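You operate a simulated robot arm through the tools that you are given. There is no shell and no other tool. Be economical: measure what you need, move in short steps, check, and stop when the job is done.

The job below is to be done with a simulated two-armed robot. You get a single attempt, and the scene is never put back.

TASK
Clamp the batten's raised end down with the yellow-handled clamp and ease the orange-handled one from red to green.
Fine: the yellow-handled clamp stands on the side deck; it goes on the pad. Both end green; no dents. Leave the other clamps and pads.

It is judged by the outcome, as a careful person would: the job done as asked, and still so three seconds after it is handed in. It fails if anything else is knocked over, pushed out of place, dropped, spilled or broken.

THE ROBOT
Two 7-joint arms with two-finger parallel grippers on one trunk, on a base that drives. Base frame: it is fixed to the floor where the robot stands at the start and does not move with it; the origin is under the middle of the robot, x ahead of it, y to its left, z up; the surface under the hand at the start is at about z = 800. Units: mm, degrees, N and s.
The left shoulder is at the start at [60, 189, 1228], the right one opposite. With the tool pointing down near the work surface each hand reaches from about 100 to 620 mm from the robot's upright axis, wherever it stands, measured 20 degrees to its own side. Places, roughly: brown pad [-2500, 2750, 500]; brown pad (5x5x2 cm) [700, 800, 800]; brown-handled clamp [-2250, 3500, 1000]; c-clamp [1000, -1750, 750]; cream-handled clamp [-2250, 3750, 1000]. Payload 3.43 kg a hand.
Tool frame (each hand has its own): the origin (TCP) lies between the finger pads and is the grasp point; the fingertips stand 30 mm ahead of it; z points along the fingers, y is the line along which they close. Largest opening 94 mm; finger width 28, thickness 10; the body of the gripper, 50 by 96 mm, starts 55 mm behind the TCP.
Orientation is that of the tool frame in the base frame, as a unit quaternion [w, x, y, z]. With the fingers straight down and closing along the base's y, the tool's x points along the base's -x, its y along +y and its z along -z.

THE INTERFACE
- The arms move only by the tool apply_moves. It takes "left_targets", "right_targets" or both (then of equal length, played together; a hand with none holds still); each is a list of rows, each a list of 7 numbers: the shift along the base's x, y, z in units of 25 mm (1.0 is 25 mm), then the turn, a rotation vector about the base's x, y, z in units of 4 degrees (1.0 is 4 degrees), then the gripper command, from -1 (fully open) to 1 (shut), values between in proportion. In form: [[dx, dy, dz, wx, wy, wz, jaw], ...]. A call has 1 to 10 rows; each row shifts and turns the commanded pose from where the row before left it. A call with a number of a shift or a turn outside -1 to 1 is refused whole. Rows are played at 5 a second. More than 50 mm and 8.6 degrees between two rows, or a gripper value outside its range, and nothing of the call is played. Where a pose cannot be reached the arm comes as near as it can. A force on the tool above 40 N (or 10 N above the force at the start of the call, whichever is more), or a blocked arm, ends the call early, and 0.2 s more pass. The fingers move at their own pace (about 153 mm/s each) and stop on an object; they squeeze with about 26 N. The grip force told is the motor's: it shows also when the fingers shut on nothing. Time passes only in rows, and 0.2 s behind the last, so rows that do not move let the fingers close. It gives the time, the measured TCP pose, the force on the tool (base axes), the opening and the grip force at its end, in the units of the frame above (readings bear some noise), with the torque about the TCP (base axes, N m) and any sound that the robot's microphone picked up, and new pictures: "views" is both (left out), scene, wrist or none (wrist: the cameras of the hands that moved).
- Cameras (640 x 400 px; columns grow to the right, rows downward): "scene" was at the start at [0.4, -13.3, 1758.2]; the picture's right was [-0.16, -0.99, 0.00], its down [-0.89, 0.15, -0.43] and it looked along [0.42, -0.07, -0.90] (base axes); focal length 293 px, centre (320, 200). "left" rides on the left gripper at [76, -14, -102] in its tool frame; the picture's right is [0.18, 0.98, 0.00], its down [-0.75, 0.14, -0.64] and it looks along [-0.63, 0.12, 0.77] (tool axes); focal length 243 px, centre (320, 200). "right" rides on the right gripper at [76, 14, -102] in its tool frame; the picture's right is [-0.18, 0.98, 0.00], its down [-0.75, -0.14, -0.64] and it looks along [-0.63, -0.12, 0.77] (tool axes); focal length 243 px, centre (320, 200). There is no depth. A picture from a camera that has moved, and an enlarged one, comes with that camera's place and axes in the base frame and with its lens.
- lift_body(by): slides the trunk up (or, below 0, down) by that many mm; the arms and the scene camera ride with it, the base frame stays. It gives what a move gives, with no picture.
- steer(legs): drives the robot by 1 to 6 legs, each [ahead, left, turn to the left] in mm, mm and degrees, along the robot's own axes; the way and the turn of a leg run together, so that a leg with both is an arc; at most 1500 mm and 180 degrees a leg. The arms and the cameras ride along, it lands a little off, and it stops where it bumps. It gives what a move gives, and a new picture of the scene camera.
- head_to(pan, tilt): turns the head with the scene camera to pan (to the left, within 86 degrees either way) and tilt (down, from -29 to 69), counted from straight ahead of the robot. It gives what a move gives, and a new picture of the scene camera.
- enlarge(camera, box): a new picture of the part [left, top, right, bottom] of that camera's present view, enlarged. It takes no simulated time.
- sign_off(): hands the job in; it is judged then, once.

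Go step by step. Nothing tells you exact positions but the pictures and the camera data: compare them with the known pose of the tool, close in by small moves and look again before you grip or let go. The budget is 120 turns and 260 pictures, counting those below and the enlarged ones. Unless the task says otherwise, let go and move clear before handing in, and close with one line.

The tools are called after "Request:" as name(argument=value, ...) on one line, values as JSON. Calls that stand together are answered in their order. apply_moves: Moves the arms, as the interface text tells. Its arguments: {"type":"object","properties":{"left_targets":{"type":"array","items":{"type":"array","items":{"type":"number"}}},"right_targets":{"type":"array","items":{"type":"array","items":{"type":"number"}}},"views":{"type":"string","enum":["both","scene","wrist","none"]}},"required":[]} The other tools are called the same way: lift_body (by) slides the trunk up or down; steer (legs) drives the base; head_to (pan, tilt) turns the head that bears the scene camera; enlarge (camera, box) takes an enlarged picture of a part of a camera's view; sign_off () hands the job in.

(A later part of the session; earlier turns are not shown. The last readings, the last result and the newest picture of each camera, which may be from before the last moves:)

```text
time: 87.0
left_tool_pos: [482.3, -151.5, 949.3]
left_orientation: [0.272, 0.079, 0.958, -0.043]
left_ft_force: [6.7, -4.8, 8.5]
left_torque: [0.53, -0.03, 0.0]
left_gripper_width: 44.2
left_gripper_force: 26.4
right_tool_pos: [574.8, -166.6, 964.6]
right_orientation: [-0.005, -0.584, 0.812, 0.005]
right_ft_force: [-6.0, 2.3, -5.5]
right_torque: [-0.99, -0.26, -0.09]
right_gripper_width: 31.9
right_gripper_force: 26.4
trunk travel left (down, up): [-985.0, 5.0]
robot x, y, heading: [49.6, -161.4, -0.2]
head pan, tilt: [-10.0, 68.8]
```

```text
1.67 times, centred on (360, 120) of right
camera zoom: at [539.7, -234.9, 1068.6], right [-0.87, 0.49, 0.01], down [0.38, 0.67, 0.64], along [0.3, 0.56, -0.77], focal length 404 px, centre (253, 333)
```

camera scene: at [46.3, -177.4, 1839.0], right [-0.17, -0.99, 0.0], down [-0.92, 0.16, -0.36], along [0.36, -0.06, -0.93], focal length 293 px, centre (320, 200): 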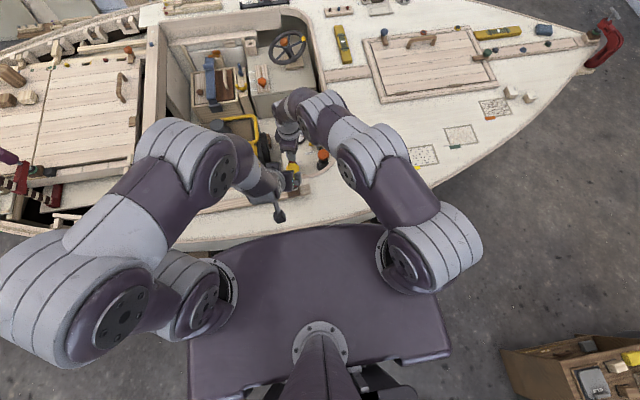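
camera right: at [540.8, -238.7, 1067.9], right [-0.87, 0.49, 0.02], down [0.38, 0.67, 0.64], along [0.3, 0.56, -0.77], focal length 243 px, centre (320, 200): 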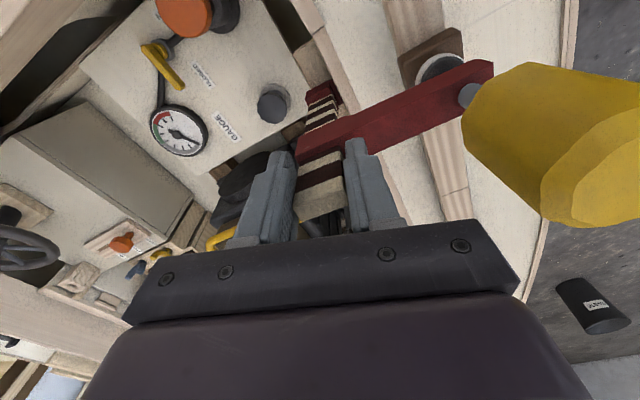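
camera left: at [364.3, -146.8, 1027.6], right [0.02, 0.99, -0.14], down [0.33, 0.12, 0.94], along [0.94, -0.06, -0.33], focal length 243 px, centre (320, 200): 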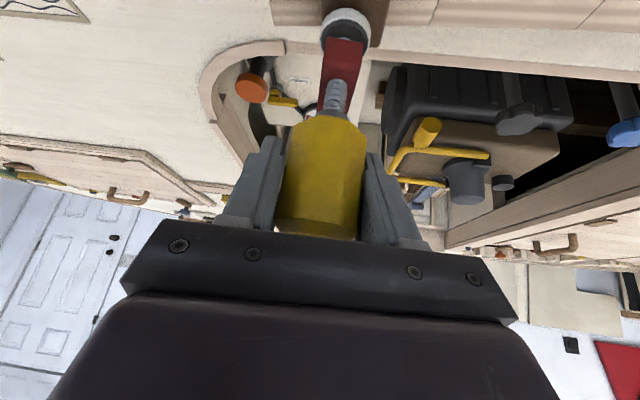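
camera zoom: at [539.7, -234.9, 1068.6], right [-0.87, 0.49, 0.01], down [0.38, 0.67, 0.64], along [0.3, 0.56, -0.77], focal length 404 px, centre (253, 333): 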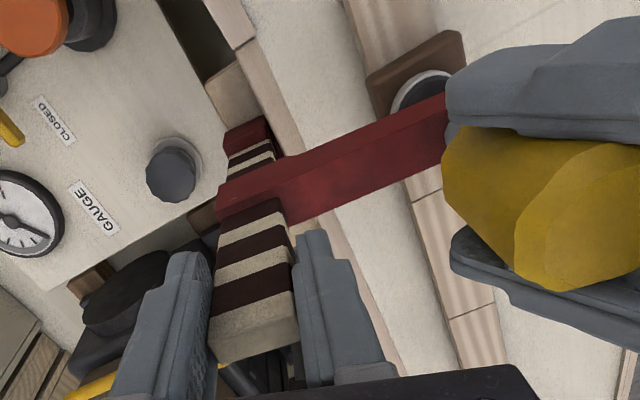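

The swivel is centred on the pad and pressing it lightly (≈8 N). I'll keep sliding the arm down so the batten end comes down, watching forces.

Request:
apply_moves(left_targets=[[0, 0, -0.12, 0, 0, 0, 1], [0, 0, -0.12, 0, 0, 0, 1]], views="none")

Request:
apply_moves(left_targets=[[0, 0, -0.12, 0, 0, 0, 1], [0, 0, -0.12, 0, 0, 0, 1]], views="none")

Request:
enlarge(camera="left", box=[240, 0, 440, 160])

Request:
enlarge(camera="right", box=[200, 0, 520, 240])

```text
time: 87.6
left_tool_pos: [481.0, -151.2, 942.4]
left_orientation: [0.27, 0.078, 0.959, -0.043]
left_ft_force: [6.6, -0.8, 18.6]
left_torque: [0.9, 0.06, -0.05]
left_gripper_width: 44.8
left_gripper_force: 26.6
right_tool_pos: [576.0, -165.7, 964.6]
right_orientation: [-0.006, -0.584, 0.812, 0.006]
right_ft_force: [-4.4, 0.2, -1.4]
right_torque: [-0.91, -0.1, 0.05]
right_gripper_width: 31.6
right_gripper_force: 26.6
trunk travel left (down, up): [-985.0, 5.0]
robot x, y, heading: [48.6, -158.9, -0.1]
head pan, tilt: [-10.0, 68.8]
```

```text
time: 88.2
left_tool_pos: [480.1, -151.3, 935.7]
left_orientation: [0.27, 0.078, 0.959, -0.043]
left_ft_force: [-2.7, 3.0, 21.7]
left_torque: [0.12, 0.01, 0.02]
left_gripper_width: 42.8
left_gripper_force: 25.8
right_tool_pos: [575.9, -164.9, 964.5]
right_orientation: [-0.004, -0.584, 0.812, 0.004]
right_ft_force: [2.0, -1.7, -4.8]
right_torque: [0.02, -0.19, 0.12]
right_gripper_width: 31.6
right_gripper_force: 26.0
trunk travel left (down, up): [-985.0, 5.0]
robot x, y, heading: [50.9, -163.9, 0.2]
head pan, tilt: [-10.0, 68.8]
```

```text
2.50 times, centred on (340, 80) of left
camera zoom: at [362.1, -143.2, 983.3], right [0.01, 0.99, -0.14], down [0.33, 0.12, 0.94], along [0.94, -0.06, -0.33], focal length 606 px, centre (270, 500)
```

zoom: 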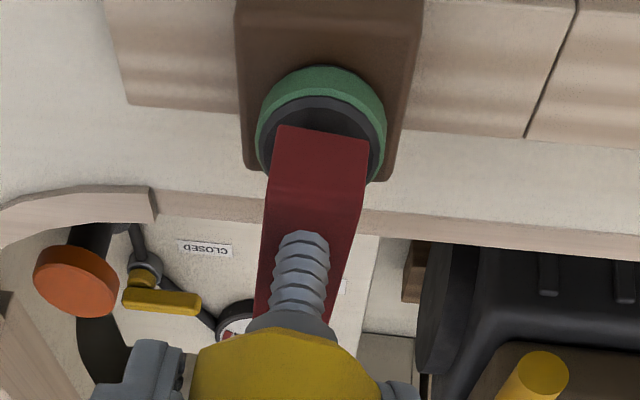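

```text
1.67 times, centred on (360, 120) of right
camera zoom: at [539.6, -234.1, 1069.2], right [-0.87, 0.49, 0.01], down [0.38, 0.67, 0.64], along [0.3, 0.56, -0.77], focal length 404 px, centre (253, 333)
```

zoom: 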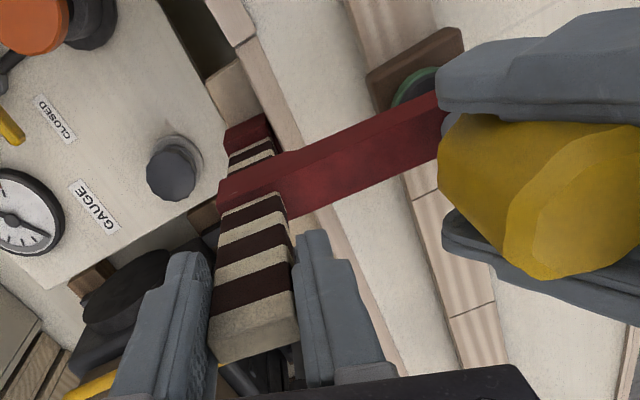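

The ring turned green under my hand's push. Now raise the bar gently so that the lower jaw bears on the deck's underside while the left hand holds the arm down.

Request:
apply_moves(right_targets=[[0, 0, 0.08, 0, 0, 0, 1], [0, 0, 0.08, 0, 0, 0, 1], [0, 0, 0, 0, 0, 0, 1]], views="none")

Request:
apply_moves(right_targets=[[0, 0, 0.08, 0, 0, 0, 1], [0, 0, 0.08, 0, 0, 0, 1], [0, 0, 0, 0, 0, 0, 1]], views="none")

Request:
enlarge(camera="left", box=[240, 0, 440, 160])

```text
time: 89.0
left_tool_pos: [479.4, -150.7, 934.2]
left_orientation: [0.269, 0.079, 0.959, -0.043]
left_ft_force: [-11.4, 1.0, 12.3]
left_torque: [0.13, 0.07, 0.0]
left_gripper_width: 42.9
left_gripper_force: 25.7
right_tool_pos: [575.6, -164.5, 967.9]
right_orientation: [-0.007, -0.584, 0.812, 0.005]
right_ft_force: [2.5, -1.5, -23.6]
right_torque: [-0.42, -0.72, 0.09]
right_gripper_width: 31.9
right_gripper_force: 26.0
trunk travel left (down, up): [-985.0, 5.0]
robot x, y, heading: [50.9, -163.5, 0.2]
head pan, tilt: [-10.0, 68.8]
```

```text
time: 89.8
left_tool_pos: [479.6, -151.3, 935.7]
left_orientation: [0.269, 0.079, 0.959, -0.043]
left_ft_force: [-8.0, 1.0, 1.0]
left_torque: [0.27, 0.64, 0.01]
left_gripper_width: 42.9
left_gripper_force: 26.3
right_tool_pos: [574.6, -165.4, 971.2]
right_orientation: [-0.007, -0.583, 0.812, 0.007]
right_ft_force: [-4.6, -1.2, -23.4]
right_torque: [-0.42, -0.63, 0.15]
right_gripper_width: 31.8
right_gripper_force: 26.1
trunk travel left (down, up): [-985.0, 5.0]
robot x, y, heading: [49.0, -164.8, 0.4]
head pan, tilt: [-10.0, 68.8]
```

```text
2.50 times, centred on (340, 80) of left
camera zoom: at [362.3, -143.1, 982.5], right [0.01, 0.99, -0.14], down [0.33, 0.12, 0.94], along [0.94, -0.06, -0.33], focal length 606 px, centre (270, 500)
```

zoom: 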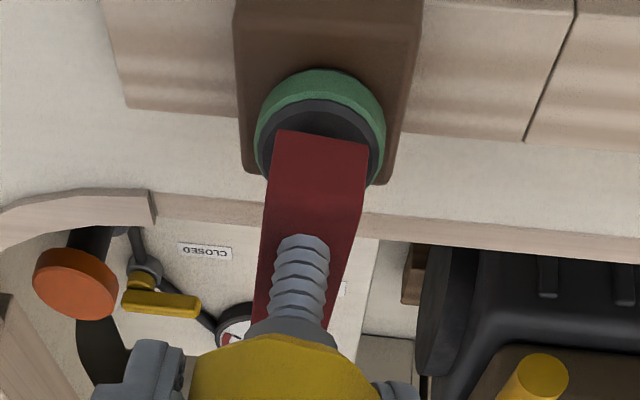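

Left now carries almost no vertical load and the ring stays green. I'll relax the right hand's upward pull to see whether the clamp itself holds.

Request:
apply_moves(right_targets=[[0, 0, -0.08, 0, 0, 0, 1], [0, 0, -0.06, 0, 0, 0, 1], [0, 0, 0, 0, 0, 0, 1]], views="none")

Request:
enlarge(camera="left", box=[240, 0, 440, 160])

Request:
enlarge(camera="right", box=[200, 0, 520, 240])

```text
time: 90.6
left_tool_pos: [481.8, -153.1, 935.4]
left_orientation: [0.271, 0.078, 0.958, -0.045]
left_ft_force: [8.4, 4.4, -14.3]
left_torque: [0.15, 0.35, 0.06]
left_gripper_width: 43.0
left_gripper_force: 26.4
right_tool_pos: [578.0, -164.2, 969.8]
right_orientation: [-0.004, -0.584, 0.812, 0.006]
right_ft_force: [-7.8, -3.5, 9.4]
right_torque: [0.04, 0.76, 0.29]
right_gripper_width: 31.9
right_gripper_force: 26.1
trunk travel left (down, up): [-985.0, 5.0]
robot x, y, heading: [52.1, -166.7, 0.2]
head pan, tilt: [-10.0, 68.8]
```

```text
2.50 times, centred on (340, 80) of left
camera zoom: at [364.2, -143.4, 983.0], right [0.01, 0.99, -0.14], down [0.33, 0.12, 0.94], along [0.94, -0.06, -0.33], focal length 606 px, centre (270, 500)
```

zoom: 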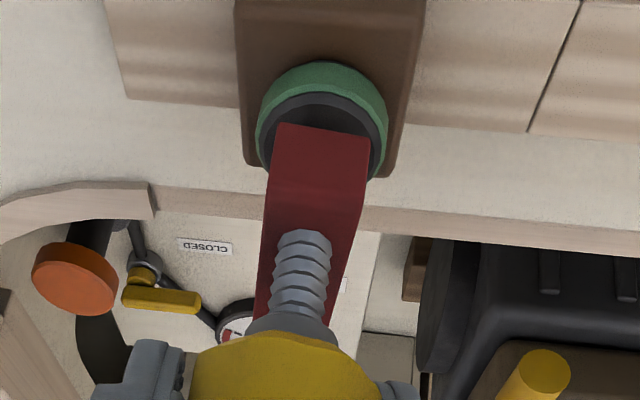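

```text
1.67 times, centred on (360, 120) of right
camera zoom: at [541.9, -233.6, 1074.4], right [-0.87, 0.49, 0.01], down [0.38, 0.67, 0.64], along [0.3, 0.56, -0.77], focal length 404 px, centre (253, 333)
```

zoom: 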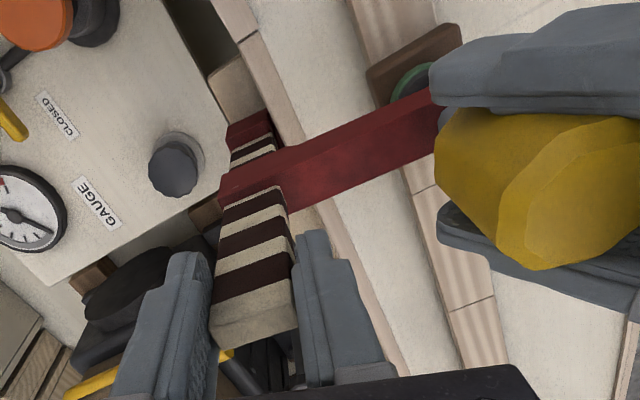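

The clamp is locked (hands only fight each other now). Neutralise the right hand, then open the left hand and look at the ring.

Request:
apply_moves(right_targets=[[0, 0, 0.05, 0, 0, 0, 1], [0, 0, 0, 0, 0, 0, 1]], views="none")

Request:
apply_moves(left_targets=[[0, 0, 0, 0, 0, 0, 0], [0, 0, 0, 0, 0, 0, -0.5], [0, 0, 0, 0, 0, 0, -1], [0, 0, 0, 0, 0, 0, -1]], views="none")

Request:
enlarge(camera="left", box=[240, 0, 440, 160])

Request:
enlarge(camera="right", box=[200, 0, 520, 240])

```text
time: 91.2
left_tool_pos: [481.6, -152.2, 935.8]
left_orientation: [0.271, 0.077, 0.959, -0.043]
left_ft_force: [-5.1, 6.2, 0.3]
left_torque: [0.06, -0.8, 0.02]
left_gripper_width: 42.8
left_gripper_force: 25.8
right_tool_pos: [577.5, -163.5, 971.1]
right_orientation: [-0.004, -0.583, 0.812, 0.005]
right_ft_force: [6.0, -2.6, -7.1]
right_torque: [0.29, -0.33, 0.08]
right_gripper_width: 31.7
right_gripper_force: 26.1
trunk travel left (down, up): [-985.0, 5.0]
robot x, y, heading: [46.5, -164.1, 0.2]
head pan, tilt: [-10.0, 68.8]
```

```text
time: 92.2
left_tool_pos: [480.7, -152.2, 936.1]
left_orientation: [0.27, 0.078, 0.959, -0.043]
left_ft_force: [0.7, 0.2, 0.1]
left_torque: [0.0, -0.03, -0.01]
left_gripper_width: 93.9
left_gripper_force: 0.1
right_tool_pos: [576.5, -164.3, 971.8]
right_orientation: [-0.005, -0.583, 0.812, 0.006]
right_ft_force: [3.8, 0.9, 3.3]
right_torque: [0.21, -0.43, -0.18]
right_gripper_width: 31.6
right_gripper_force: 26.3
trunk travel left (down, up): [-985.0, 5.0]
robot x, y, heading: [47.9, -160.2, -0.0]
head pan, tilt: [-10.0, 68.8]
```

```text
2.50 times, centred on (340, 80) of left
camera zoom: at [363.4, -143.4, 983.0], right [0.02, 0.99, -0.14], down [0.33, 0.12, 0.94], along [0.94, -0.06, -0.33], focal length 606 px, centre (270, 500)
```

zoom: 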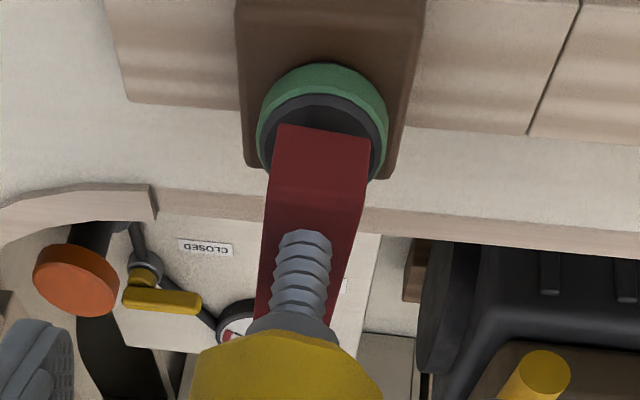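

```text
1.67 times, centred on (360, 120) of right
camera zoom: at [540.7, -233.4, 1075.1], right [-0.87, 0.49, 0.01], down [0.38, 0.67, 0.64], along [0.3, 0.56, -0.77], focal length 404 px, centre (253, 333)
```

zoom: 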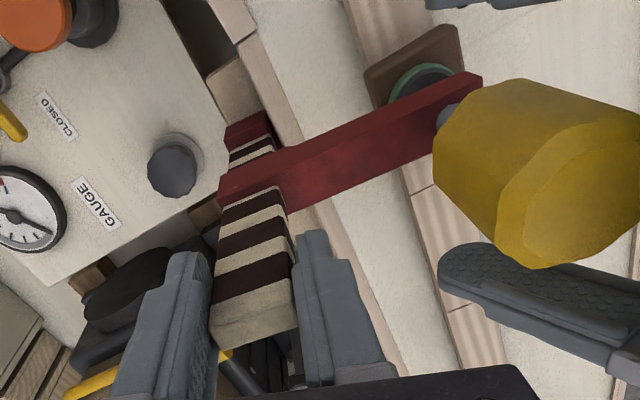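

Still green with the left hand off. Withdraw nothing yet: open the right fingers slightly and check that the clamp stays.

Request:
apply_moves(right_targets=[[0, 0, 0, 0, 0, 0, 0.1], [0, 0, 0, 0, 0, 0, -0.1], [0, 0, 0, 0, 0, 0, -0.1], [0, 0, 0, 0, 0, 0, -0.1]], views="none")

Request:
enlarge(camera="left", box=[240, 0, 440, 160])

Request:
enlarge(camera="right", box=[200, 0, 520, 240])

```text
time: 93.2
left_tool_pos: [481.8, -153.1, 935.4]
left_orientation: [0.27, 0.078, 0.959, -0.043]
left_ft_force: [0.4, 0.2, 0.2]
left_torque: [0.0, -0.05, 0.04]
left_gripper_width: 93.8
left_gripper_force: 0.1
right_tool_pos: [577.6, -164.9, 970.4]
right_orientation: [-0.005, -0.584, 0.812, 0.006]
right_ft_force: [-0.5, -0.2, 0.4]
right_torque: [0.02, 0.01, -0.02]
right_gripper_width: 51.5
right_gripper_force: 0.0
trunk travel left (down, up): [-985.0, 5.0]
robot x, y, heading: [46.6, -160.2, -0.0]
head pan, tilt: [-10.0, 68.8]
```

```text
2.50 times, centred on (340, 80) of left
camera zoom: at [363.1, -143.5, 983.0], right [0.02, 0.99, -0.14], down [0.33, 0.12, 0.94], along [0.94, -0.06, -0.33], focal length 606 px, centre (270, 500)
```

zoom: 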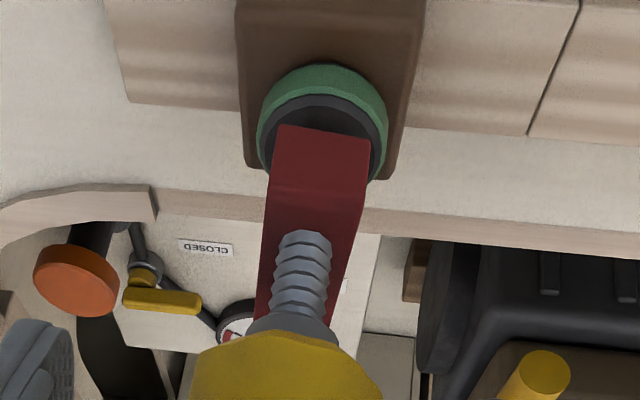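

```text
1.67 times, centred on (360, 120) of right
camera zoom: at [539.9, -233.7, 1074.7], right [-0.87, 0.49, 0.01], down [0.38, 0.67, 0.64], along [0.3, 0.56, -0.77], focal length 404 px, centre (253, 333)
```

zoom: 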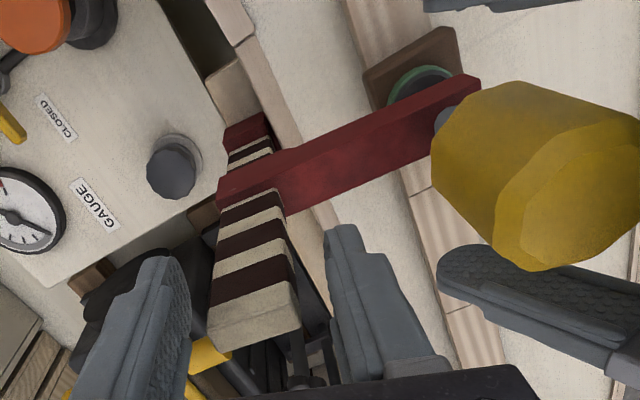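

The clamp holds itself and is green. Withdraw both hands: right straight up, left back along its axis.

Request:
apply_moves(right_targets=[[0, 0, 0.6, 0, 0, 0, -0.3], [0, 0, 1, 0, 0, 0, -0.3], [0, 0, 1, 0, 0, 0, -0.3], [0, -0.4, 1, 0, 0, 0, -0.3], [0, -1, 0.6, 0, 0, 0, -0.3], [0, -1, 0, 0, 0, 0, -0.3], [0, -1, 0, 0, 0, 0, -0.3], [0, -1, 0, 0, 0, 0, -0.3]], left_targets=[[-0.2, 0.05, 0.35, 0, 0, 0, -1], [-0.47, 0.11, 0.78, 0, 0, 0, -1], [-0.47, 0.11, 0.78, 0, 0, 0, -1], [-0.47, 0.11, 0.78, 0, 0, 0, -1], [-0.47, 0.11, 0.78, 0, 0, 0, -1], [-0.2, 0.5, 0.5, 0.17, 0.98, 0, -1], [0, 0.8, 0.3, 0.17, 0.98, 0, -1], [0, 0.8, 0.3, 0.17, 0.98, 0, -1]], views="scene")

Request:
enlarge(camera="scene", box=[240, 120, 360, 220])

```text
time: 95.0
left_tool_pos: [432.5, -96.8, 1053.7]
left_orientation: [0.169, 0.079, 0.982, -0.034]
left_ft_force: [-0.6, 0.2, -0.3]
left_torque: [-0.02, 0.0, 0.03]
left_gripper_width: 93.7
left_gripper_force: 0.0
left hand out of reach, approached as far as the arm can: row 4, 5
right_tool_pos: [576.7, -275.6, 1075.7]
right_orientation: [-0.005, -0.584, 0.812, 0.006]
right_ft_force: [-0.3, -0.1, -0.7]
right_torque: [0.02, 0.02, -0.03]
right_gripper_width: 61.1
right_gripper_force: 0.0
trunk travel left (down, up): [-985.0, 5.0]
robot x, y, heading: [45.0, -163.9, 0.2]
head pan, tilt: [-10.0, 68.8]
camera scene: at [44.2, -176.4, 1839.0], right [-0.17, -0.99, 0.0], down [-0.92, 0.16, -0.36], along [0.36, -0.06, -0.93], focal length 293 px, centre (320, 200)
```

scene: 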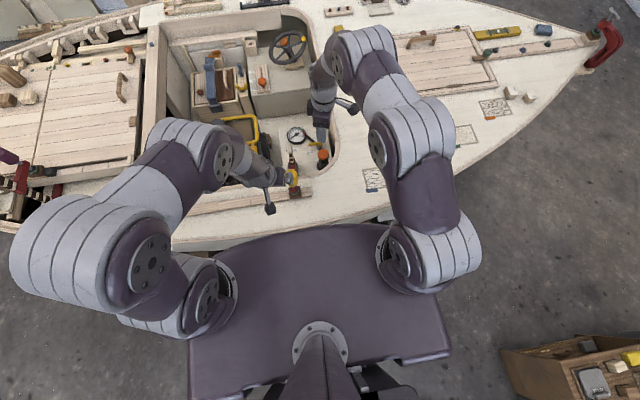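

```text
4.00 times, centred on (300, 170) of scene
camera zoom: at [44.2, -176.4, 1839.0], right [-0.17, -0.99, 0.0], down [-0.92, 0.16, -0.36], along [0.36, -0.06, -0.93], focal length 1173 px, centre (400, 320)
```

zoom: 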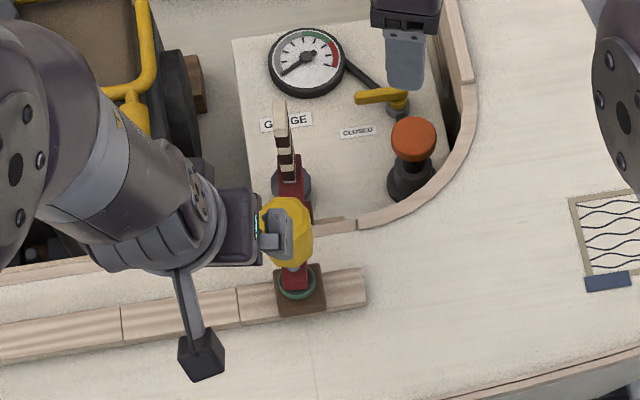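

Yellow clamp is standing green on the pad. Now raise both hands to travel height and drive left (+y) toward the orange clamp.

Request:
apply_moves(left_targets=[[0, 0.6, 0.4, 0.17, 0.98, 0, -1], [-0.2, 0.6, 0.6, 0.17, 0.98, 0, -1], [-0.2, 0.6, 0.6, 0.17, 0.98, 0, -1], [-0.2, 0.6, 0.8, 0.17, 0.98, 0, -1], [-0.4, 0.4, 0.8, 0.1, 0.6, 0, -1], [-0.4, 0, 1, 0, 0, 0.7, -1], [-0.4, 0, 1, 0, 0, 0.7, -1], [0, 0, 0, 0, 0, 0.7, -1]], right_targets=[[0, 0, 0.5, 0, 0, -1, -1], [-0.5, 0, 0.5, 0, 0, -1, -1], [-0.8, 0, 0.5, 0, 0, -1, -1], [-0.8, 0, 0.5, 0, 0, -1, -1], [-0.8, 0, 0.5, 0, 0, -1, -1], [-0.8, 0, 0.5, 0, 0, -1, -1], [-0.8, 0, 0.5, 0, 0, -1, -1], [-0.8, -0.5, 0, 0, 0, -1, -1]], views="none")

Request:
steer(legs=[[0, 140, 0]])

```text
time: 96.8
left_tool_pos: [385.4, -26.6, 1181.2]
left_orientation: [0.012, 0.003, 1.0, -0.018]
left_ft_force: [-0.2, -0.5, -0.4]
left_torque: [0.0, 0.01, -0.01]
left_gripper_width: 93.8
left_gripper_force: 0.0
right_tool_pos: [444.2, -288.1, 1160.8]
right_orientation: [-0.003, -0.336, 0.942, 0.007]
right_ft_force: [0.1, -0.9, 1.2]
right_torque: [-0.05, 0.03, 0.0]
right_gripper_width: 93.9
right_gripper_force: 0.0
trunk travel left (down, up): [-985.0, 5.0]
robot x, y, heading: [49.6, -163.1, -0.1]
head pan, tilt: [-10.0, 68.8]
```

```text
time: 98.1
left_tool_pos: [386.9, 112.9, 1183.0]
left_orientation: [0.012, 0.003, 1.0, -0.017]
left_ft_force: [-0.8, -0.7, 0.5]
left_torque: [-0.01, 0.02, -0.04]
left_gripper_width: 94.0
left_gripper_force: 0.0
right_tool_pos: [442.8, -146.6, 1160.3]
right_orientation: [-0.004, -0.337, 0.941, 0.008]
right_ft_force: [0.3, -0.2, -0.5]
right_torque: [0.03, -0.02, 0.0]
right_gripper_width: 94.0
right_gripper_force: 0.1
trunk travel left (down, up): [-985.0, 5.0]
robot x, y, heading: [49.4, -19.2, 0.4]
head pan, tilt: [-10.0, 68.8]
camera scene: at [44.4, -38.2, 1839.0], right [-0.17, -0.99, 0.0], down [-0.92, 0.16, -0.36], along [0.36, -0.06, -0.93], focal length 293 px, centre (320, 200)
```

scene: 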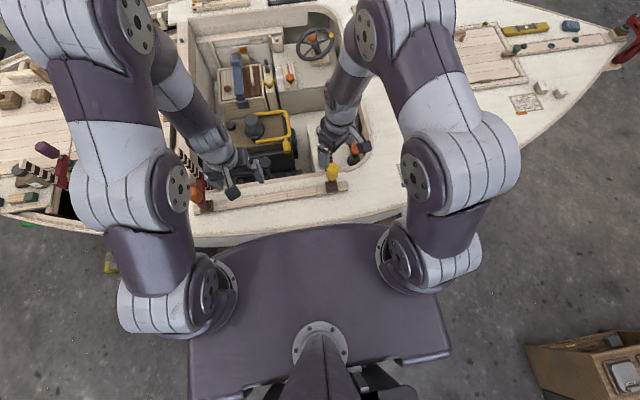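

Request:
steer(legs=[[0, 120, 0]])

Request:
head_to(pan=20, tilt=62)

Request:
enlarge(camera="left", box=[200, 0, 520, 200])

```text
time: 99.3
left_tool_pos: [386.3, 233.5, 1181.9]
left_orientation: [0.012, 0.004, 1.0, -0.017]
left_ft_force: [-0.2, -0.9, -0.6]
left_torque: [0.0, 0.0, 0.0]
left_gripper_width: 94.1
left_gripper_force: 0.1
right_tool_pos: [443.6, -27.1, 1160.9]
right_orientation: [-0.005, -0.336, 0.942, 0.008]
right_ft_force: [-0.1, -0.6, -0.2]
right_torque: [0.02, 0.02, 0.02]
right_gripper_width: 93.8
right_gripper_force: 0.0
trunk travel left (down, up): [-985.0, 5.0]
robot x, y, heading: [50.0, 104.8, 0.2]
head pan, tilt: [-10.0, 68.8]
camera scene: at [44.0, 83.2, 1839.0], right [-0.17, -0.98, 0.0], down [-0.92, 0.16, -0.36], along [0.36, -0.06, -0.93], focal length 293 px, centre (320, 200)
```

scene: 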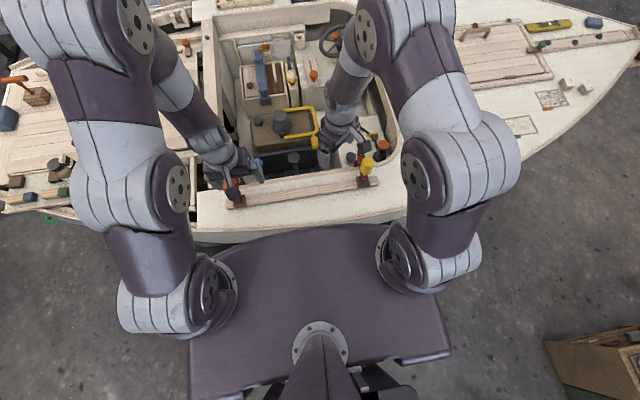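

```text
time: 100.3
left_tool_pos: [386.2, 236.2, 1182.4]
left_orientation: [0.012, 0.004, 1.0, -0.018]
left_ft_force: [0.5, -0.3, 0.1]
left_torque: [0.0, -0.01, -0.03]
left_gripper_width: 94.1
left_gripper_force: 0.2
right_tool_pos: [444.4, -24.6, 1161.1]
right_orientation: [-0.004, -0.338, 0.941, 0.006]
right_ft_force: [-0.3, -0.2, -0.3]
right_torque: [-0.01, 0.03, -0.01]
right_gripper_width: 93.9
right_gripper_force: 0.0
trunk travel left (down, up): [-985.0, 5.0]
robot x, y, heading: [44.9, 96.2, -0.0]
head pan, tilt: [20.0, 62.0]
camera scene: at [49.3, 119.4, 1846.1], right [0.34, -0.94, 0.0], down [-0.83, -0.3, -0.47], along [0.44, 0.16, -0.88], focal length 293 px, centre (320, 200)
```

scene: 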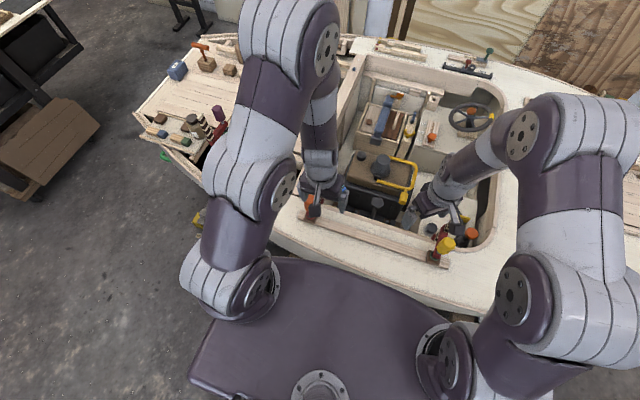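

```text
2.00 times, centred on (360, 100) of left
camera zoom: at [308.9, 226.7, 1283.2], right [-0.18, 0.98, -0.04], down [0.74, 0.16, 0.65], along [0.65, 0.09, -0.75], focal length 485 px, centre (240, 400)
```

zoom: 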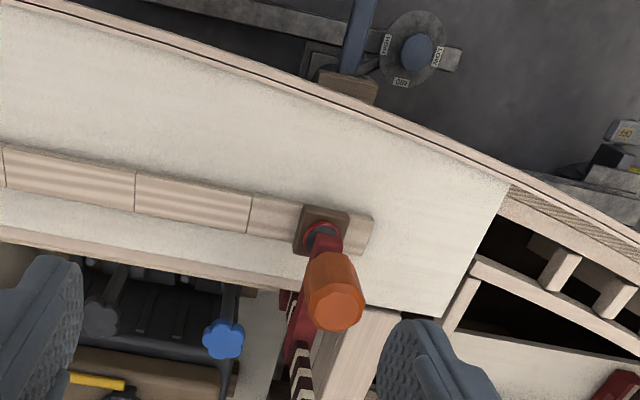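

Orange handle axis is ≈[473,318]. Bring the left hand above it, fingers down, and check.

Request:
apply_moves(left_targets=[[0.7, 0.66, -0.8, 0, 0, 0, -1], [0.7, 0.66, -0.8, 0, 0, 0, -1], [0.7, 0.66, -0.8, 0, 0, 0, -1], [0.7, 0.66, -0.8, 0, 0, 0, -1], [0.7, 0.64, -0.8, 0, 0, 0, -1]], views="both")

Request:
enlarge(camera="scene", box=[260, 150, 380, 250])

```text
time: 101.5
left_tool_pos: [475.1, 319.2, 1082.0]
left_orientation: [0.013, 0.004, 1.0, -0.02]
left_ft_force: [-0.2, -0.3, 0.2]
left_torque: [-0.03, 0.06, 0.01]
left_gripper_width: 94.0
left_gripper_force: 0.0
right_tool_pos: [444.0, -24.7, 1161.7]
right_orientation: [-0.004, -0.336, 0.942, 0.007]
right_ft_force: [-0.2, -0.5, -0.1]
right_torque: [0.03, 0.03, 0.0]
right_gripper_width: 94.2
right_gripper_force: 0.0
trunk travel left (down, up): [-985.0, 5.0]
robot x, y, heading: [49.2, 98.2, 0.1]
head pan, tilt: [20.0, 62.0]
camera scene: at [50.7, 120.4, 1846.1], right [0.34, -0.94, 0.0], down [-0.83, -0.3, -0.47], along [0.44, 0.16, -0.88], focal length 293 px, centre (320, 200)
camera left: at [397.9, 309.8, 1183.2], right [-0.18, 0.98, -0.04], down [0.74, 0.16, 0.65], along [0.65, 0.08, -0.76], focal length 243 px, centre (320, 200)
```

scene: 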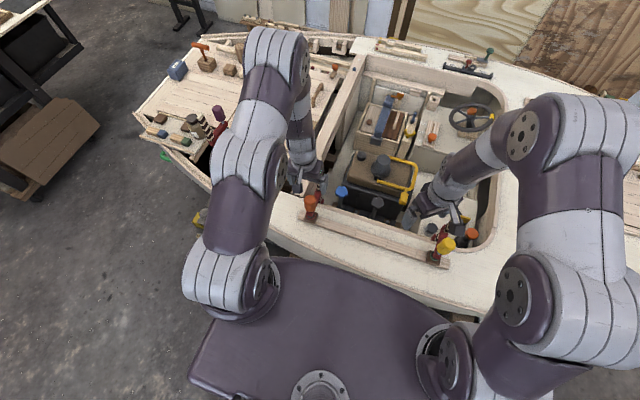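
left: 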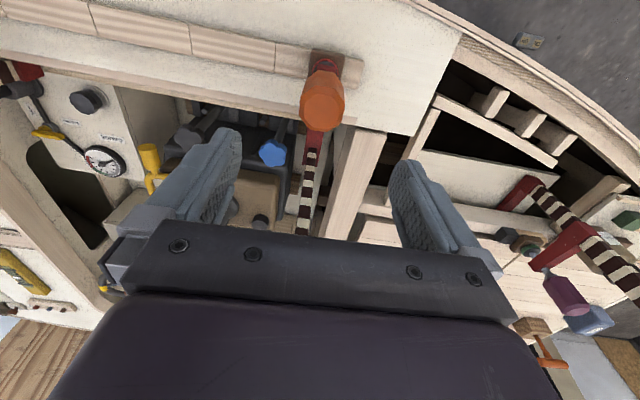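

```text
4.00 times, centred on (320, 200) of scene
camera zoom: at [50.7, 120.4, 1846.1], right [0.34, -0.94, 0.0], down [-0.83, -0.3, -0.47], along [0.44, 0.16, -0.88], focal length 1173 px, centre (320, 200)
```

zoom: 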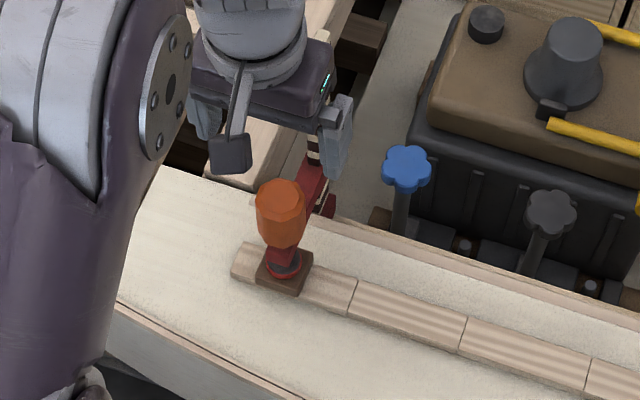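

Handle is centred under the hand. Descend to grip height and close.

Request:
apply_moves(left_targets=[[0, -0.08, -0.9, 0, 0, 0, -1], [0, 0, -0.9, 0, 0, 0, -1], [0, 0, -0.9, 0, 0, 0, -1], [0, 0, -0.9, 0, 0, 0, -0.6], [0, 0, -0.9, 0, 0, 0, -0.4], [0, 0, -0.6, 0, 0, 0, -0.3]], views="wrist")

Request:
enlarge(camera="scene", box=[260, 150, 380, 250])

```text
time: 102.9
left_tool_pos: [473.9, 315.8, 953.8]
left_orientation: [0.013, 0.004, 1.0, -0.018]
left_ft_force: [-0.3, -0.6, -0.4]
left_torque: [-0.01, 0.01, 0.0]
left_gripper_width: 60.9
left_gripper_force: 0.1
right_tool_pos: [443.7, -25.5, 1160.6]
right_orientation: [-0.004, -0.336, 0.942, 0.007]
right_ft_force: [-0.5, -0.8, -0.1]
right_torque: [-0.02, 0.0, 0.05]
right_gripper_width: 94.0
right_gripper_force: 0.0
trunk travel left (down, up): [-985.0, 5.0]
robot x, y, heading: [49.4, 102.2, 0.1]
head pan, tilt: [20.0, 62.0]
camera left: at [396.4, 306.8, 1054.8], right [-0.18, 0.98, -0.04], down [0.74, 0.16, 0.65], along [0.65, 0.09, -0.75], focal length 243 px, centre (320, 200)
```

left: 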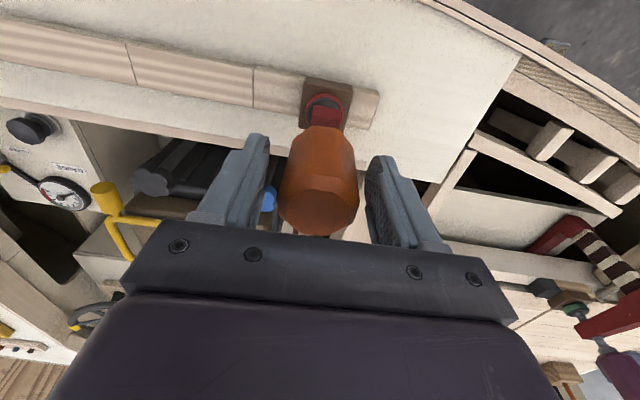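

```text
4.00 times, centred on (320, 200) of scene
camera zoom: at [49.5, 118.9, 1846.1], right [0.34, -0.94, 0.0], down [-0.83, -0.3, -0.47], along [0.44, 0.16, -0.88], focal length 1173 px, centre (320, 200)
```

zoom: 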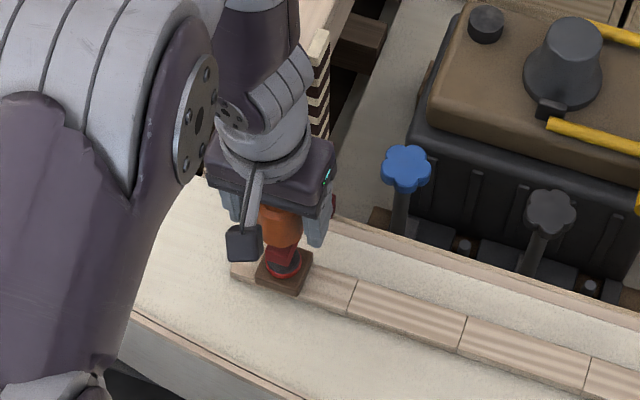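

Centred, with the ring in the left camera's view. Close and ease counter-clockwise by 8°, then look.

Request:
apply_moves(left_targets=[[0, 0, 0, 0, 0, 0, 0.3], [0, 0, 0, 0, 0, 0, 1], [0, 0, 0, 0, 0, 0, 1], [0, 0, 0, 0, 0, 1, 1], [0, 0, 0, 0, 0, 1, 1], [0, 0, 0, 0, 0, 0, 1]], views="none")

Request:
enlarge(camera="left", box=[260, 50, 400, 150])

```text
time: 104.3
left_tool_pos: [474.4, 317.3, 954.3]
left_orientation: [0.013, -0.068, 0.997, -0.017]
left_ft_force: [-1.1, 0.0, -2.3]
left_torque: [0.29, 0.1, 0.05]
left_gripper_width: 43.2
left_gripper_force: 25.5
right_tool_pos: [443.5, -24.9, 1160.3]
right_orientation: [-0.004, -0.336, 0.942, 0.006]
right_ft_force: [0.3, 0.2, -0.1]
right_torque: [0.01, 0.03, 0.04]
right_gripper_width: 94.1
right_gripper_force: 0.1
trunk travel left (down, up): [-985.0, 5.0]
robot x, y, heading: [47.7, 99.3, -0.1]
head pan, tilt: [20.0, 62.0]
```

```text
4.00 times, centred on (330, 100) of left
camera zoom: at [398.8, 295.7, 1055.2], right [-0.31, 0.95, -0.04], down [0.71, 0.26, 0.65], along [0.63, 0.18, -0.76], focal length 970 px, centre (280, 600)
```

zoom: 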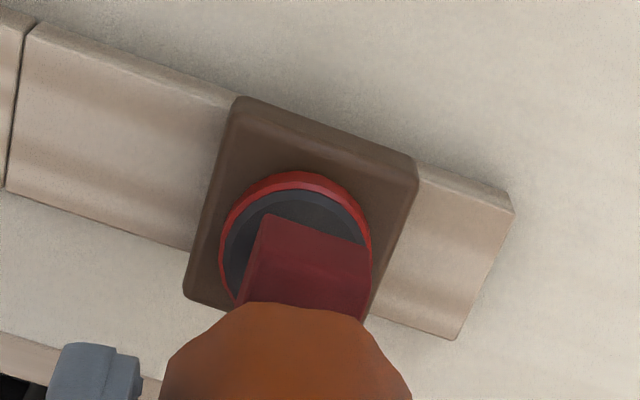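

Still red. Continue 16° and check.

Request:
apply_moves(left_targets=[[0, 0, 0, 0, 0, 1, 1], [0, 0, 0, 0, 0, 1, 1], [0, 0, 0, 0, 0, 1, 1], [0, 0, 0, 0, 0, 1, 1], [0, 0, 0, 0, 0, 0, 1]], views="none")

Request:
enlarge(camera="left", box=[260, 50, 400, 150])

```text
time: 105.5
left_tool_pos: [473.6, 315.6, 953.7]
left_orientation: [0.015, -0.205, 0.979, -0.016]
left_ft_force: [-1.2, -3.3, -5.8]
left_torque: [0.13, 0.44, 0.03]
left_gripper_width: 43.2
left_gripper_force: 26.3
right_tool_pos: [443.6, -25.5, 1161.4]
right_orientation: [-0.005, -0.336, 0.942, 0.007]
right_ft_force: [-0.3, -0.4, -0.2]
right_torque: [0.01, -0.01, 0.02]
right_gripper_width: 94.0
right_gripper_force: 0.1
trunk travel left (down, up): [-985.0, 5.0]
robot x, y, heading: [48.1, 97.7, 0.1]
head pan, tilt: [20.0, 62.0]
```

```text
4.00 times, centred on (330, 100) of left
camera zoom: at [407.6, 274.9, 1055.5], right [-0.56, 0.83, -0.04], down [0.61, 0.45, 0.65], along [0.56, 0.34, -0.76], focal length 970 px, centre (280, 600)
```

zoom: 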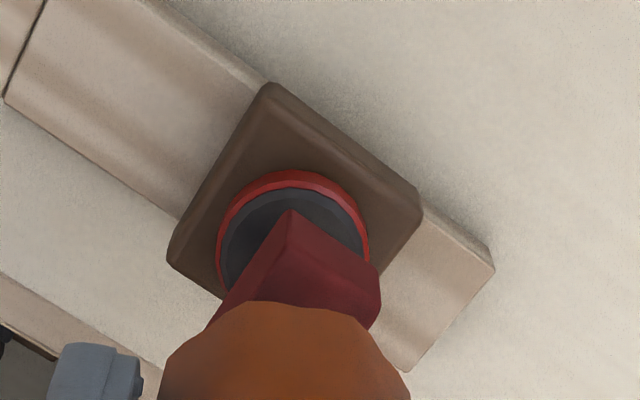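

Still red. Re-grip to null the forces, then ease a further 24° counter-clockwise and compare.

Request:
apply_moves(left_targets=[[0, 0, 0, 0, 0, 1, 1], [0, 0, 0, 0, 0, 1, 1], [0, 0, 0, 0, 0, 1, 1], [0, 0, 0, 0, 0, 0, 1]], views="none")

Request:
enlarge(camera="left", box=[260, 50, 400, 150])

Request:
enlarge(camera="scene", box=[290, 190, 350, 230])

```text
time: 106.5
left_tool_pos: [474.6, 314.9, 954.8]
left_orientation: [0.016, -0.306, 0.952, -0.014]
left_ft_force: [0.1, -4.8, -5.2]
left_torque: [0.02, 0.66, 0.01]
left_gripper_width: 43.1
left_gripper_force: 25.6
right_tool_pos: [443.5, -24.4, 1160.8]
right_orientation: [-0.003, -0.336, 0.942, 0.007]
right_ft_force: [1.0, -0.4, -0.4]
right_torque: [0.01, -0.01, -0.01]
right_gripper_width: 94.4
right_gripper_force: 0.2
trunk travel left (down, up): [-985.0, 5.0]
robot x, y, heading: [53.5, 99.1, -0.1]
head pan, tilt: [20.0, 62.0]
```

```text
4.00 times, centred on (330, 100) of left
camera zoom: at [417.8, 261.3, 1055.6], right [-0.72, 0.69, -0.04], down [0.5, 0.56, 0.65], along [0.47, 0.45, -0.76], focal length 970 px, centre (280, 600)
```

zoom: 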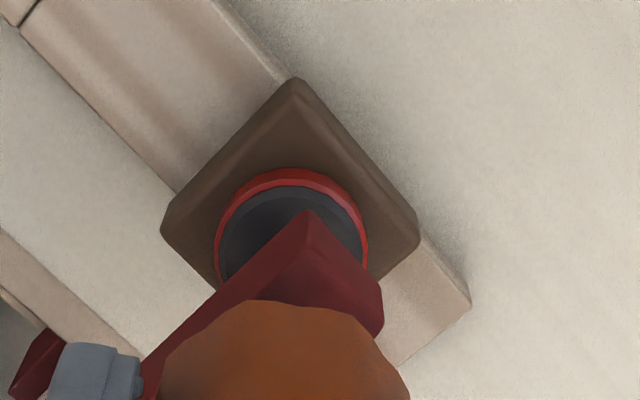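

```text
10.00 times, centred on (320, 210) of scene
camera zoom: at [50.7, 118.5, 1846.1], right [0.34, -0.94, 0.0], down [-0.83, -0.3, -0.47], along [0.44, 0.16, -0.88], focal length 2933 px, centre (320, 100)
```

zoom: 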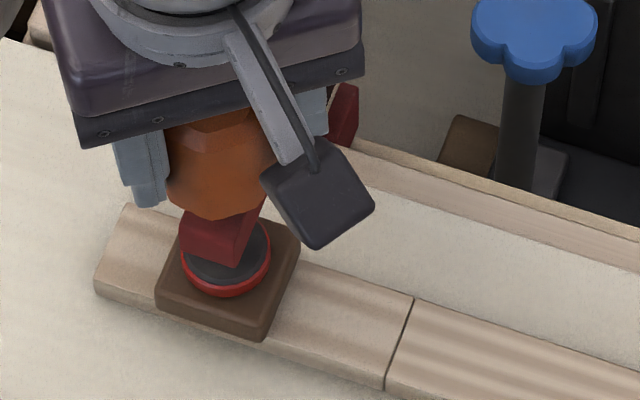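

Force isn't growing, so carry on counter-clockwise 20° more.

Request:
apply_moves(left_targets=[[0, 0, 0, 0, 0, 1, 1], [0, 0, 0, 0, 0, 1, 1], [0, 0, 0, 0, 0, 1, 1], [0, 0, 0, 0, 0, 1, 1], [0, 0, 0, 0, 0, 1, 1], [0, 0, 0, 0, 0, 0, 1]], views="none")

Request:
enlarge(camera="left", box=[260, 50, 400, 150])

```text
time: 107.9
left_tool_pos: [475.3, 315.0, 955.3]
left_orientation: [0.02, -0.467, 0.884, -0.011]
left_ft_force: [1.1, -5.3, -2.2]
left_torque: [-0.29, 0.37, 0.0]
left_gripper_width: 42.7
left_gripper_force: 26.4
right_tool_pos: [444.0, -24.9, 1160.5]
right_orientation: [-0.004, -0.336, 0.942, 0.006]
right_ft_force: [-0.2, -0.6, -0.2]
right_torque: [0.02, -0.01, 0.0]
right_gripper_width: 94.2
right_gripper_force: 0.0
trunk travel left (down, up): [-985.0, 5.0]
robot x, y, heading: [50.0, 102.5, 0.1]
head pan, tilt: [20.0, 62.0]
```

```text
4.00 times, centred on (330, 100) of left
camera zoom: at [440.1, 244.9, 1055.7], right [-0.91, 0.4, -0.04], down [0.28, 0.7, 0.66], along [0.29, 0.59, -0.75], focal length 970 px, centre (280, 600)
```

zoom: 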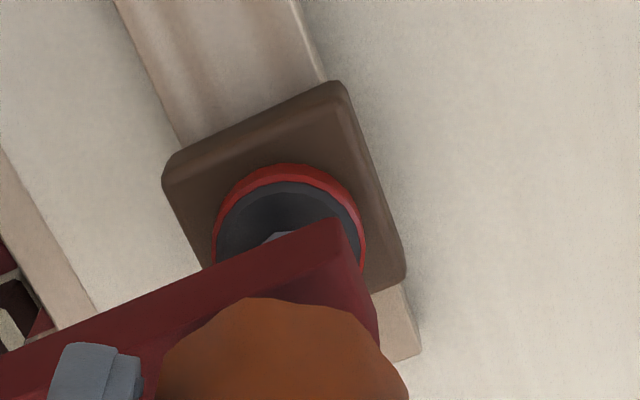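

Request:
apply_moves(left_targets=[[0, 0, 0, 0, 0, 1, 1], [0, 0, 0, 0, 0, 1, 1], [0, 0, 0, 0, 0, 1, 1], [0, 0, 0, 0, 0, 1, 1], [0, 0, 0, 0, 0, 0, 1]], views="none")

Request:
enlarge(camera="left", box=[260, 50, 400, 150])

Request:
apply_moves(left_targets=[[0, 0, 0, 0, 0, 1, 1], [0, 0, 0, 0, 0, 1, 1], [0, 0, 0, 0, 0, 1, 1], [0, 0, 0, 0, 0, 1, 1], [0, 0, 0, 0, 0, 0, 1]], views="scene")

Request:
enlarge(camera="left", box=[260, 50, 400, 150])

```text
time: 109.1
left_tool_pos: [474.8, 316.0, 954.7]
left_orientation: [0.021, -0.585, 0.811, -0.007]
left_ft_force: [2.5, -5.3, 0.7]
left_torque: [-0.38, 0.33, -0.02]
left_gripper_width: 43.0
left_gripper_force: 25.9
right_tool_pos: [443.4, -26.7, 1161.5]
right_orientation: [-0.003, -0.336, 0.942, 0.007]
right_ft_force: [1.1, 0.6, -1.2]
right_torque: [0.01, -0.01, 0.01]
right_gripper_width: 94.3
right_gripper_force: 0.0
trunk travel left (down, up): [-985.0, 5.0]
robot x, y, heading: [48.3, 102.0, 0.0]
head pan, tilt: [20.0, 62.0]
```

```text
4.00 times, centred on (330, 100) of left
camera zoom: at [461.1, 237.9, 1055.8], right [-0.99, 0.13, -0.04], down [0.08, 0.75, 0.66], along [0.12, 0.65, -0.75], focal length 970 px, centre (280, 600)
```

zoom: 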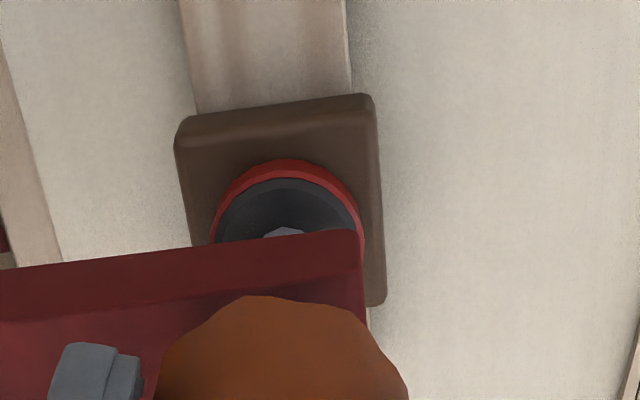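

```text
time: 110.3
left_tool_pos: [475.0, 315.5, 954.5]
left_orientation: [0.022, -0.692, 0.722, -0.004]
left_ft_force: [3.1, -4.6, 1.9]
left_torque: [-0.21, 0.16, 0.0]
left_gripper_width: 42.8
left_gripper_force: 25.7
right_tool_pos: [443.9, -26.1, 1161.1]
right_orientation: [-0.003, -0.336, 0.942, 0.007]
right_ft_force: [-0.7, 0.5, 0.5]
right_torque: [-0.01, 0.03, -0.01]
right_gripper_width: 94.2
right_gripper_force: 0.0
trunk travel left (down, up): [-985.0, 5.0]
robot x, y, heading: [49.3, 98.8, 0.1]
head pan, tilt: [20.0, 62.0]
camera scene: at [50.3, 117.6, 1846.1], right [0.34, -0.94, 0.0], down [-0.83, -0.3, -0.47], along [0.44, 0.16, -0.88], focal length 293 px, centre (320, 200)
```

scene: 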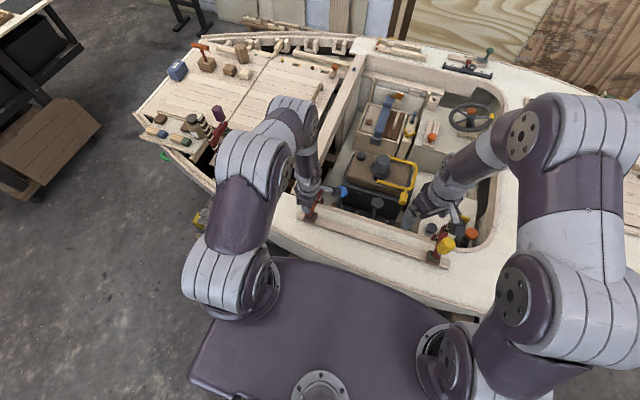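

```text
4.00 times, centred on (330, 100) of left
camera zoom: at [483.4, 236.3, 1055.9], right [-0.99, -0.14, -0.04], down [-0.13, 0.74, 0.66], along [-0.06, 0.65, -0.75], focal length 970 px, centre (280, 600)
```

zoom: 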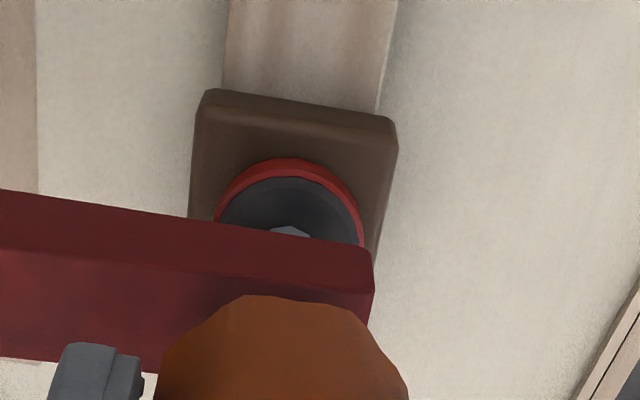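

Handle is rising slowly (upward force), consistent with loosening; still red after 90°. Continue, checking every 16°.

Request:
apply_moves(left_targets=[[0, 0, 0, 0, 0, 1, 1], [0, 0, 0, 0, 0, 1, 1], [0, 0, 0, 0, 0, 1, 1], [0, 0, 0, 0, 0, 1, 1], [0, 0, 0, 0, 0, 0, 1]], views="none")

Request:
enlarge(camera="left", box=[260, 50, 400, 150])

Request:
apply_moves(left_targets=[[0, 0, 0, 0, 0, 1, 1], [0, 0, 0, 0, 0, 1, 1], [0, 0, 0, 0, 0, 1, 1], [0, 0, 0, 0, 0, 1, 1], [0, 0, 0, 0, 0, 0, 1]], views="none")

Request:
enlarge(camera="left", box=[260, 50, 400, 150])

```text
time: 111.5
left_tool_pos: [474.1, 314.2, 955.3]
left_orientation: [-0.023, 0.786, -0.618, 0.001]
left_ft_force: [4.8, -3.2, 4.8]
left_torque: [-0.32, -0.07, 0.02]
left_gripper_width: 43.0
left_gripper_force: 25.3
right_tool_pos: [444.5, -25.6, 1160.3]
right_orientation: [-0.003, -0.336, 0.942, 0.007]
right_ft_force: [0.8, -0.3, -0.3]
right_torque: [-0.03, 0.0, 0.05]
right_gripper_width: 94.1
right_gripper_force: 0.0
trunk travel left (down, up): [-985.0, 5.0]
robot x, y, heading: [49.5, 100.5, 0.2]
head pan, tilt: [20.0, 62.0]
```

```text
4.00 times, centred on (330, 100) of left
camera zoom: at [504.7, 241.3, 1055.9], right [-0.91, -0.41, -0.04], down [-0.33, 0.68, 0.66], along [-0.24, 0.61, -0.75], focal length 970 px, centre (280, 600)
```

zoom: 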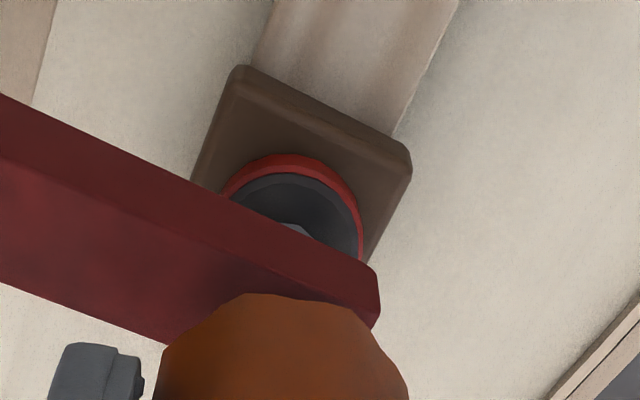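

```text
time: 112.7
left_tool_pos: [474.6, 316.5, 954.2]
left_orientation: [-0.023, 0.864, -0.503, -0.002]
left_ft_force: [5.9, -4.7, 4.3]
left_torque: [-0.47, -0.1, -0.03]
left_gripper_width: 42.4
left_gripper_force: 25.7
right_tool_pos: [442.5, -25.7, 1161.2]
right_orientation: [-0.003, -0.336, 0.942, 0.007]
right_ft_force: [0.2, -0.1, -0.2]
right_torque: [0.03, 0.03, 0.01]
right_gripper_width: 93.8
right_gripper_force: 0.0
trunk travel left (down, up): [-985.0, 5.0]
robot x, y, heading: [50.2, 98.8, 0.3]
head pan, tilt: [20.0, 62.0]
```

```text
4.00 times, centred on (330, 100) of left
camera zoom: at [524.0, 252.6, 1056.0], right [-0.76, -0.65, -0.04], down [-0.51, 0.56, 0.66], along [-0.4, 0.52, -0.75], focal length 970 px, centre (280, 600)
```

zoom: 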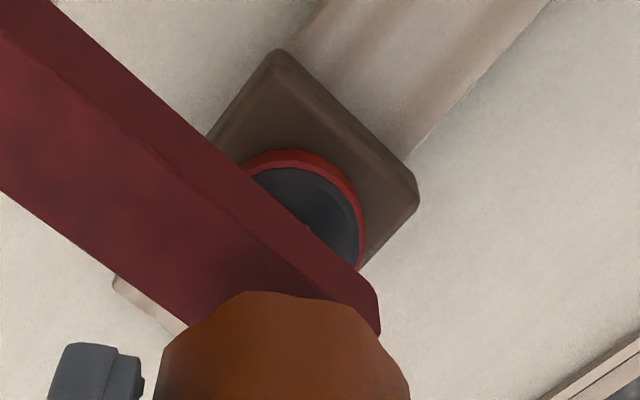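

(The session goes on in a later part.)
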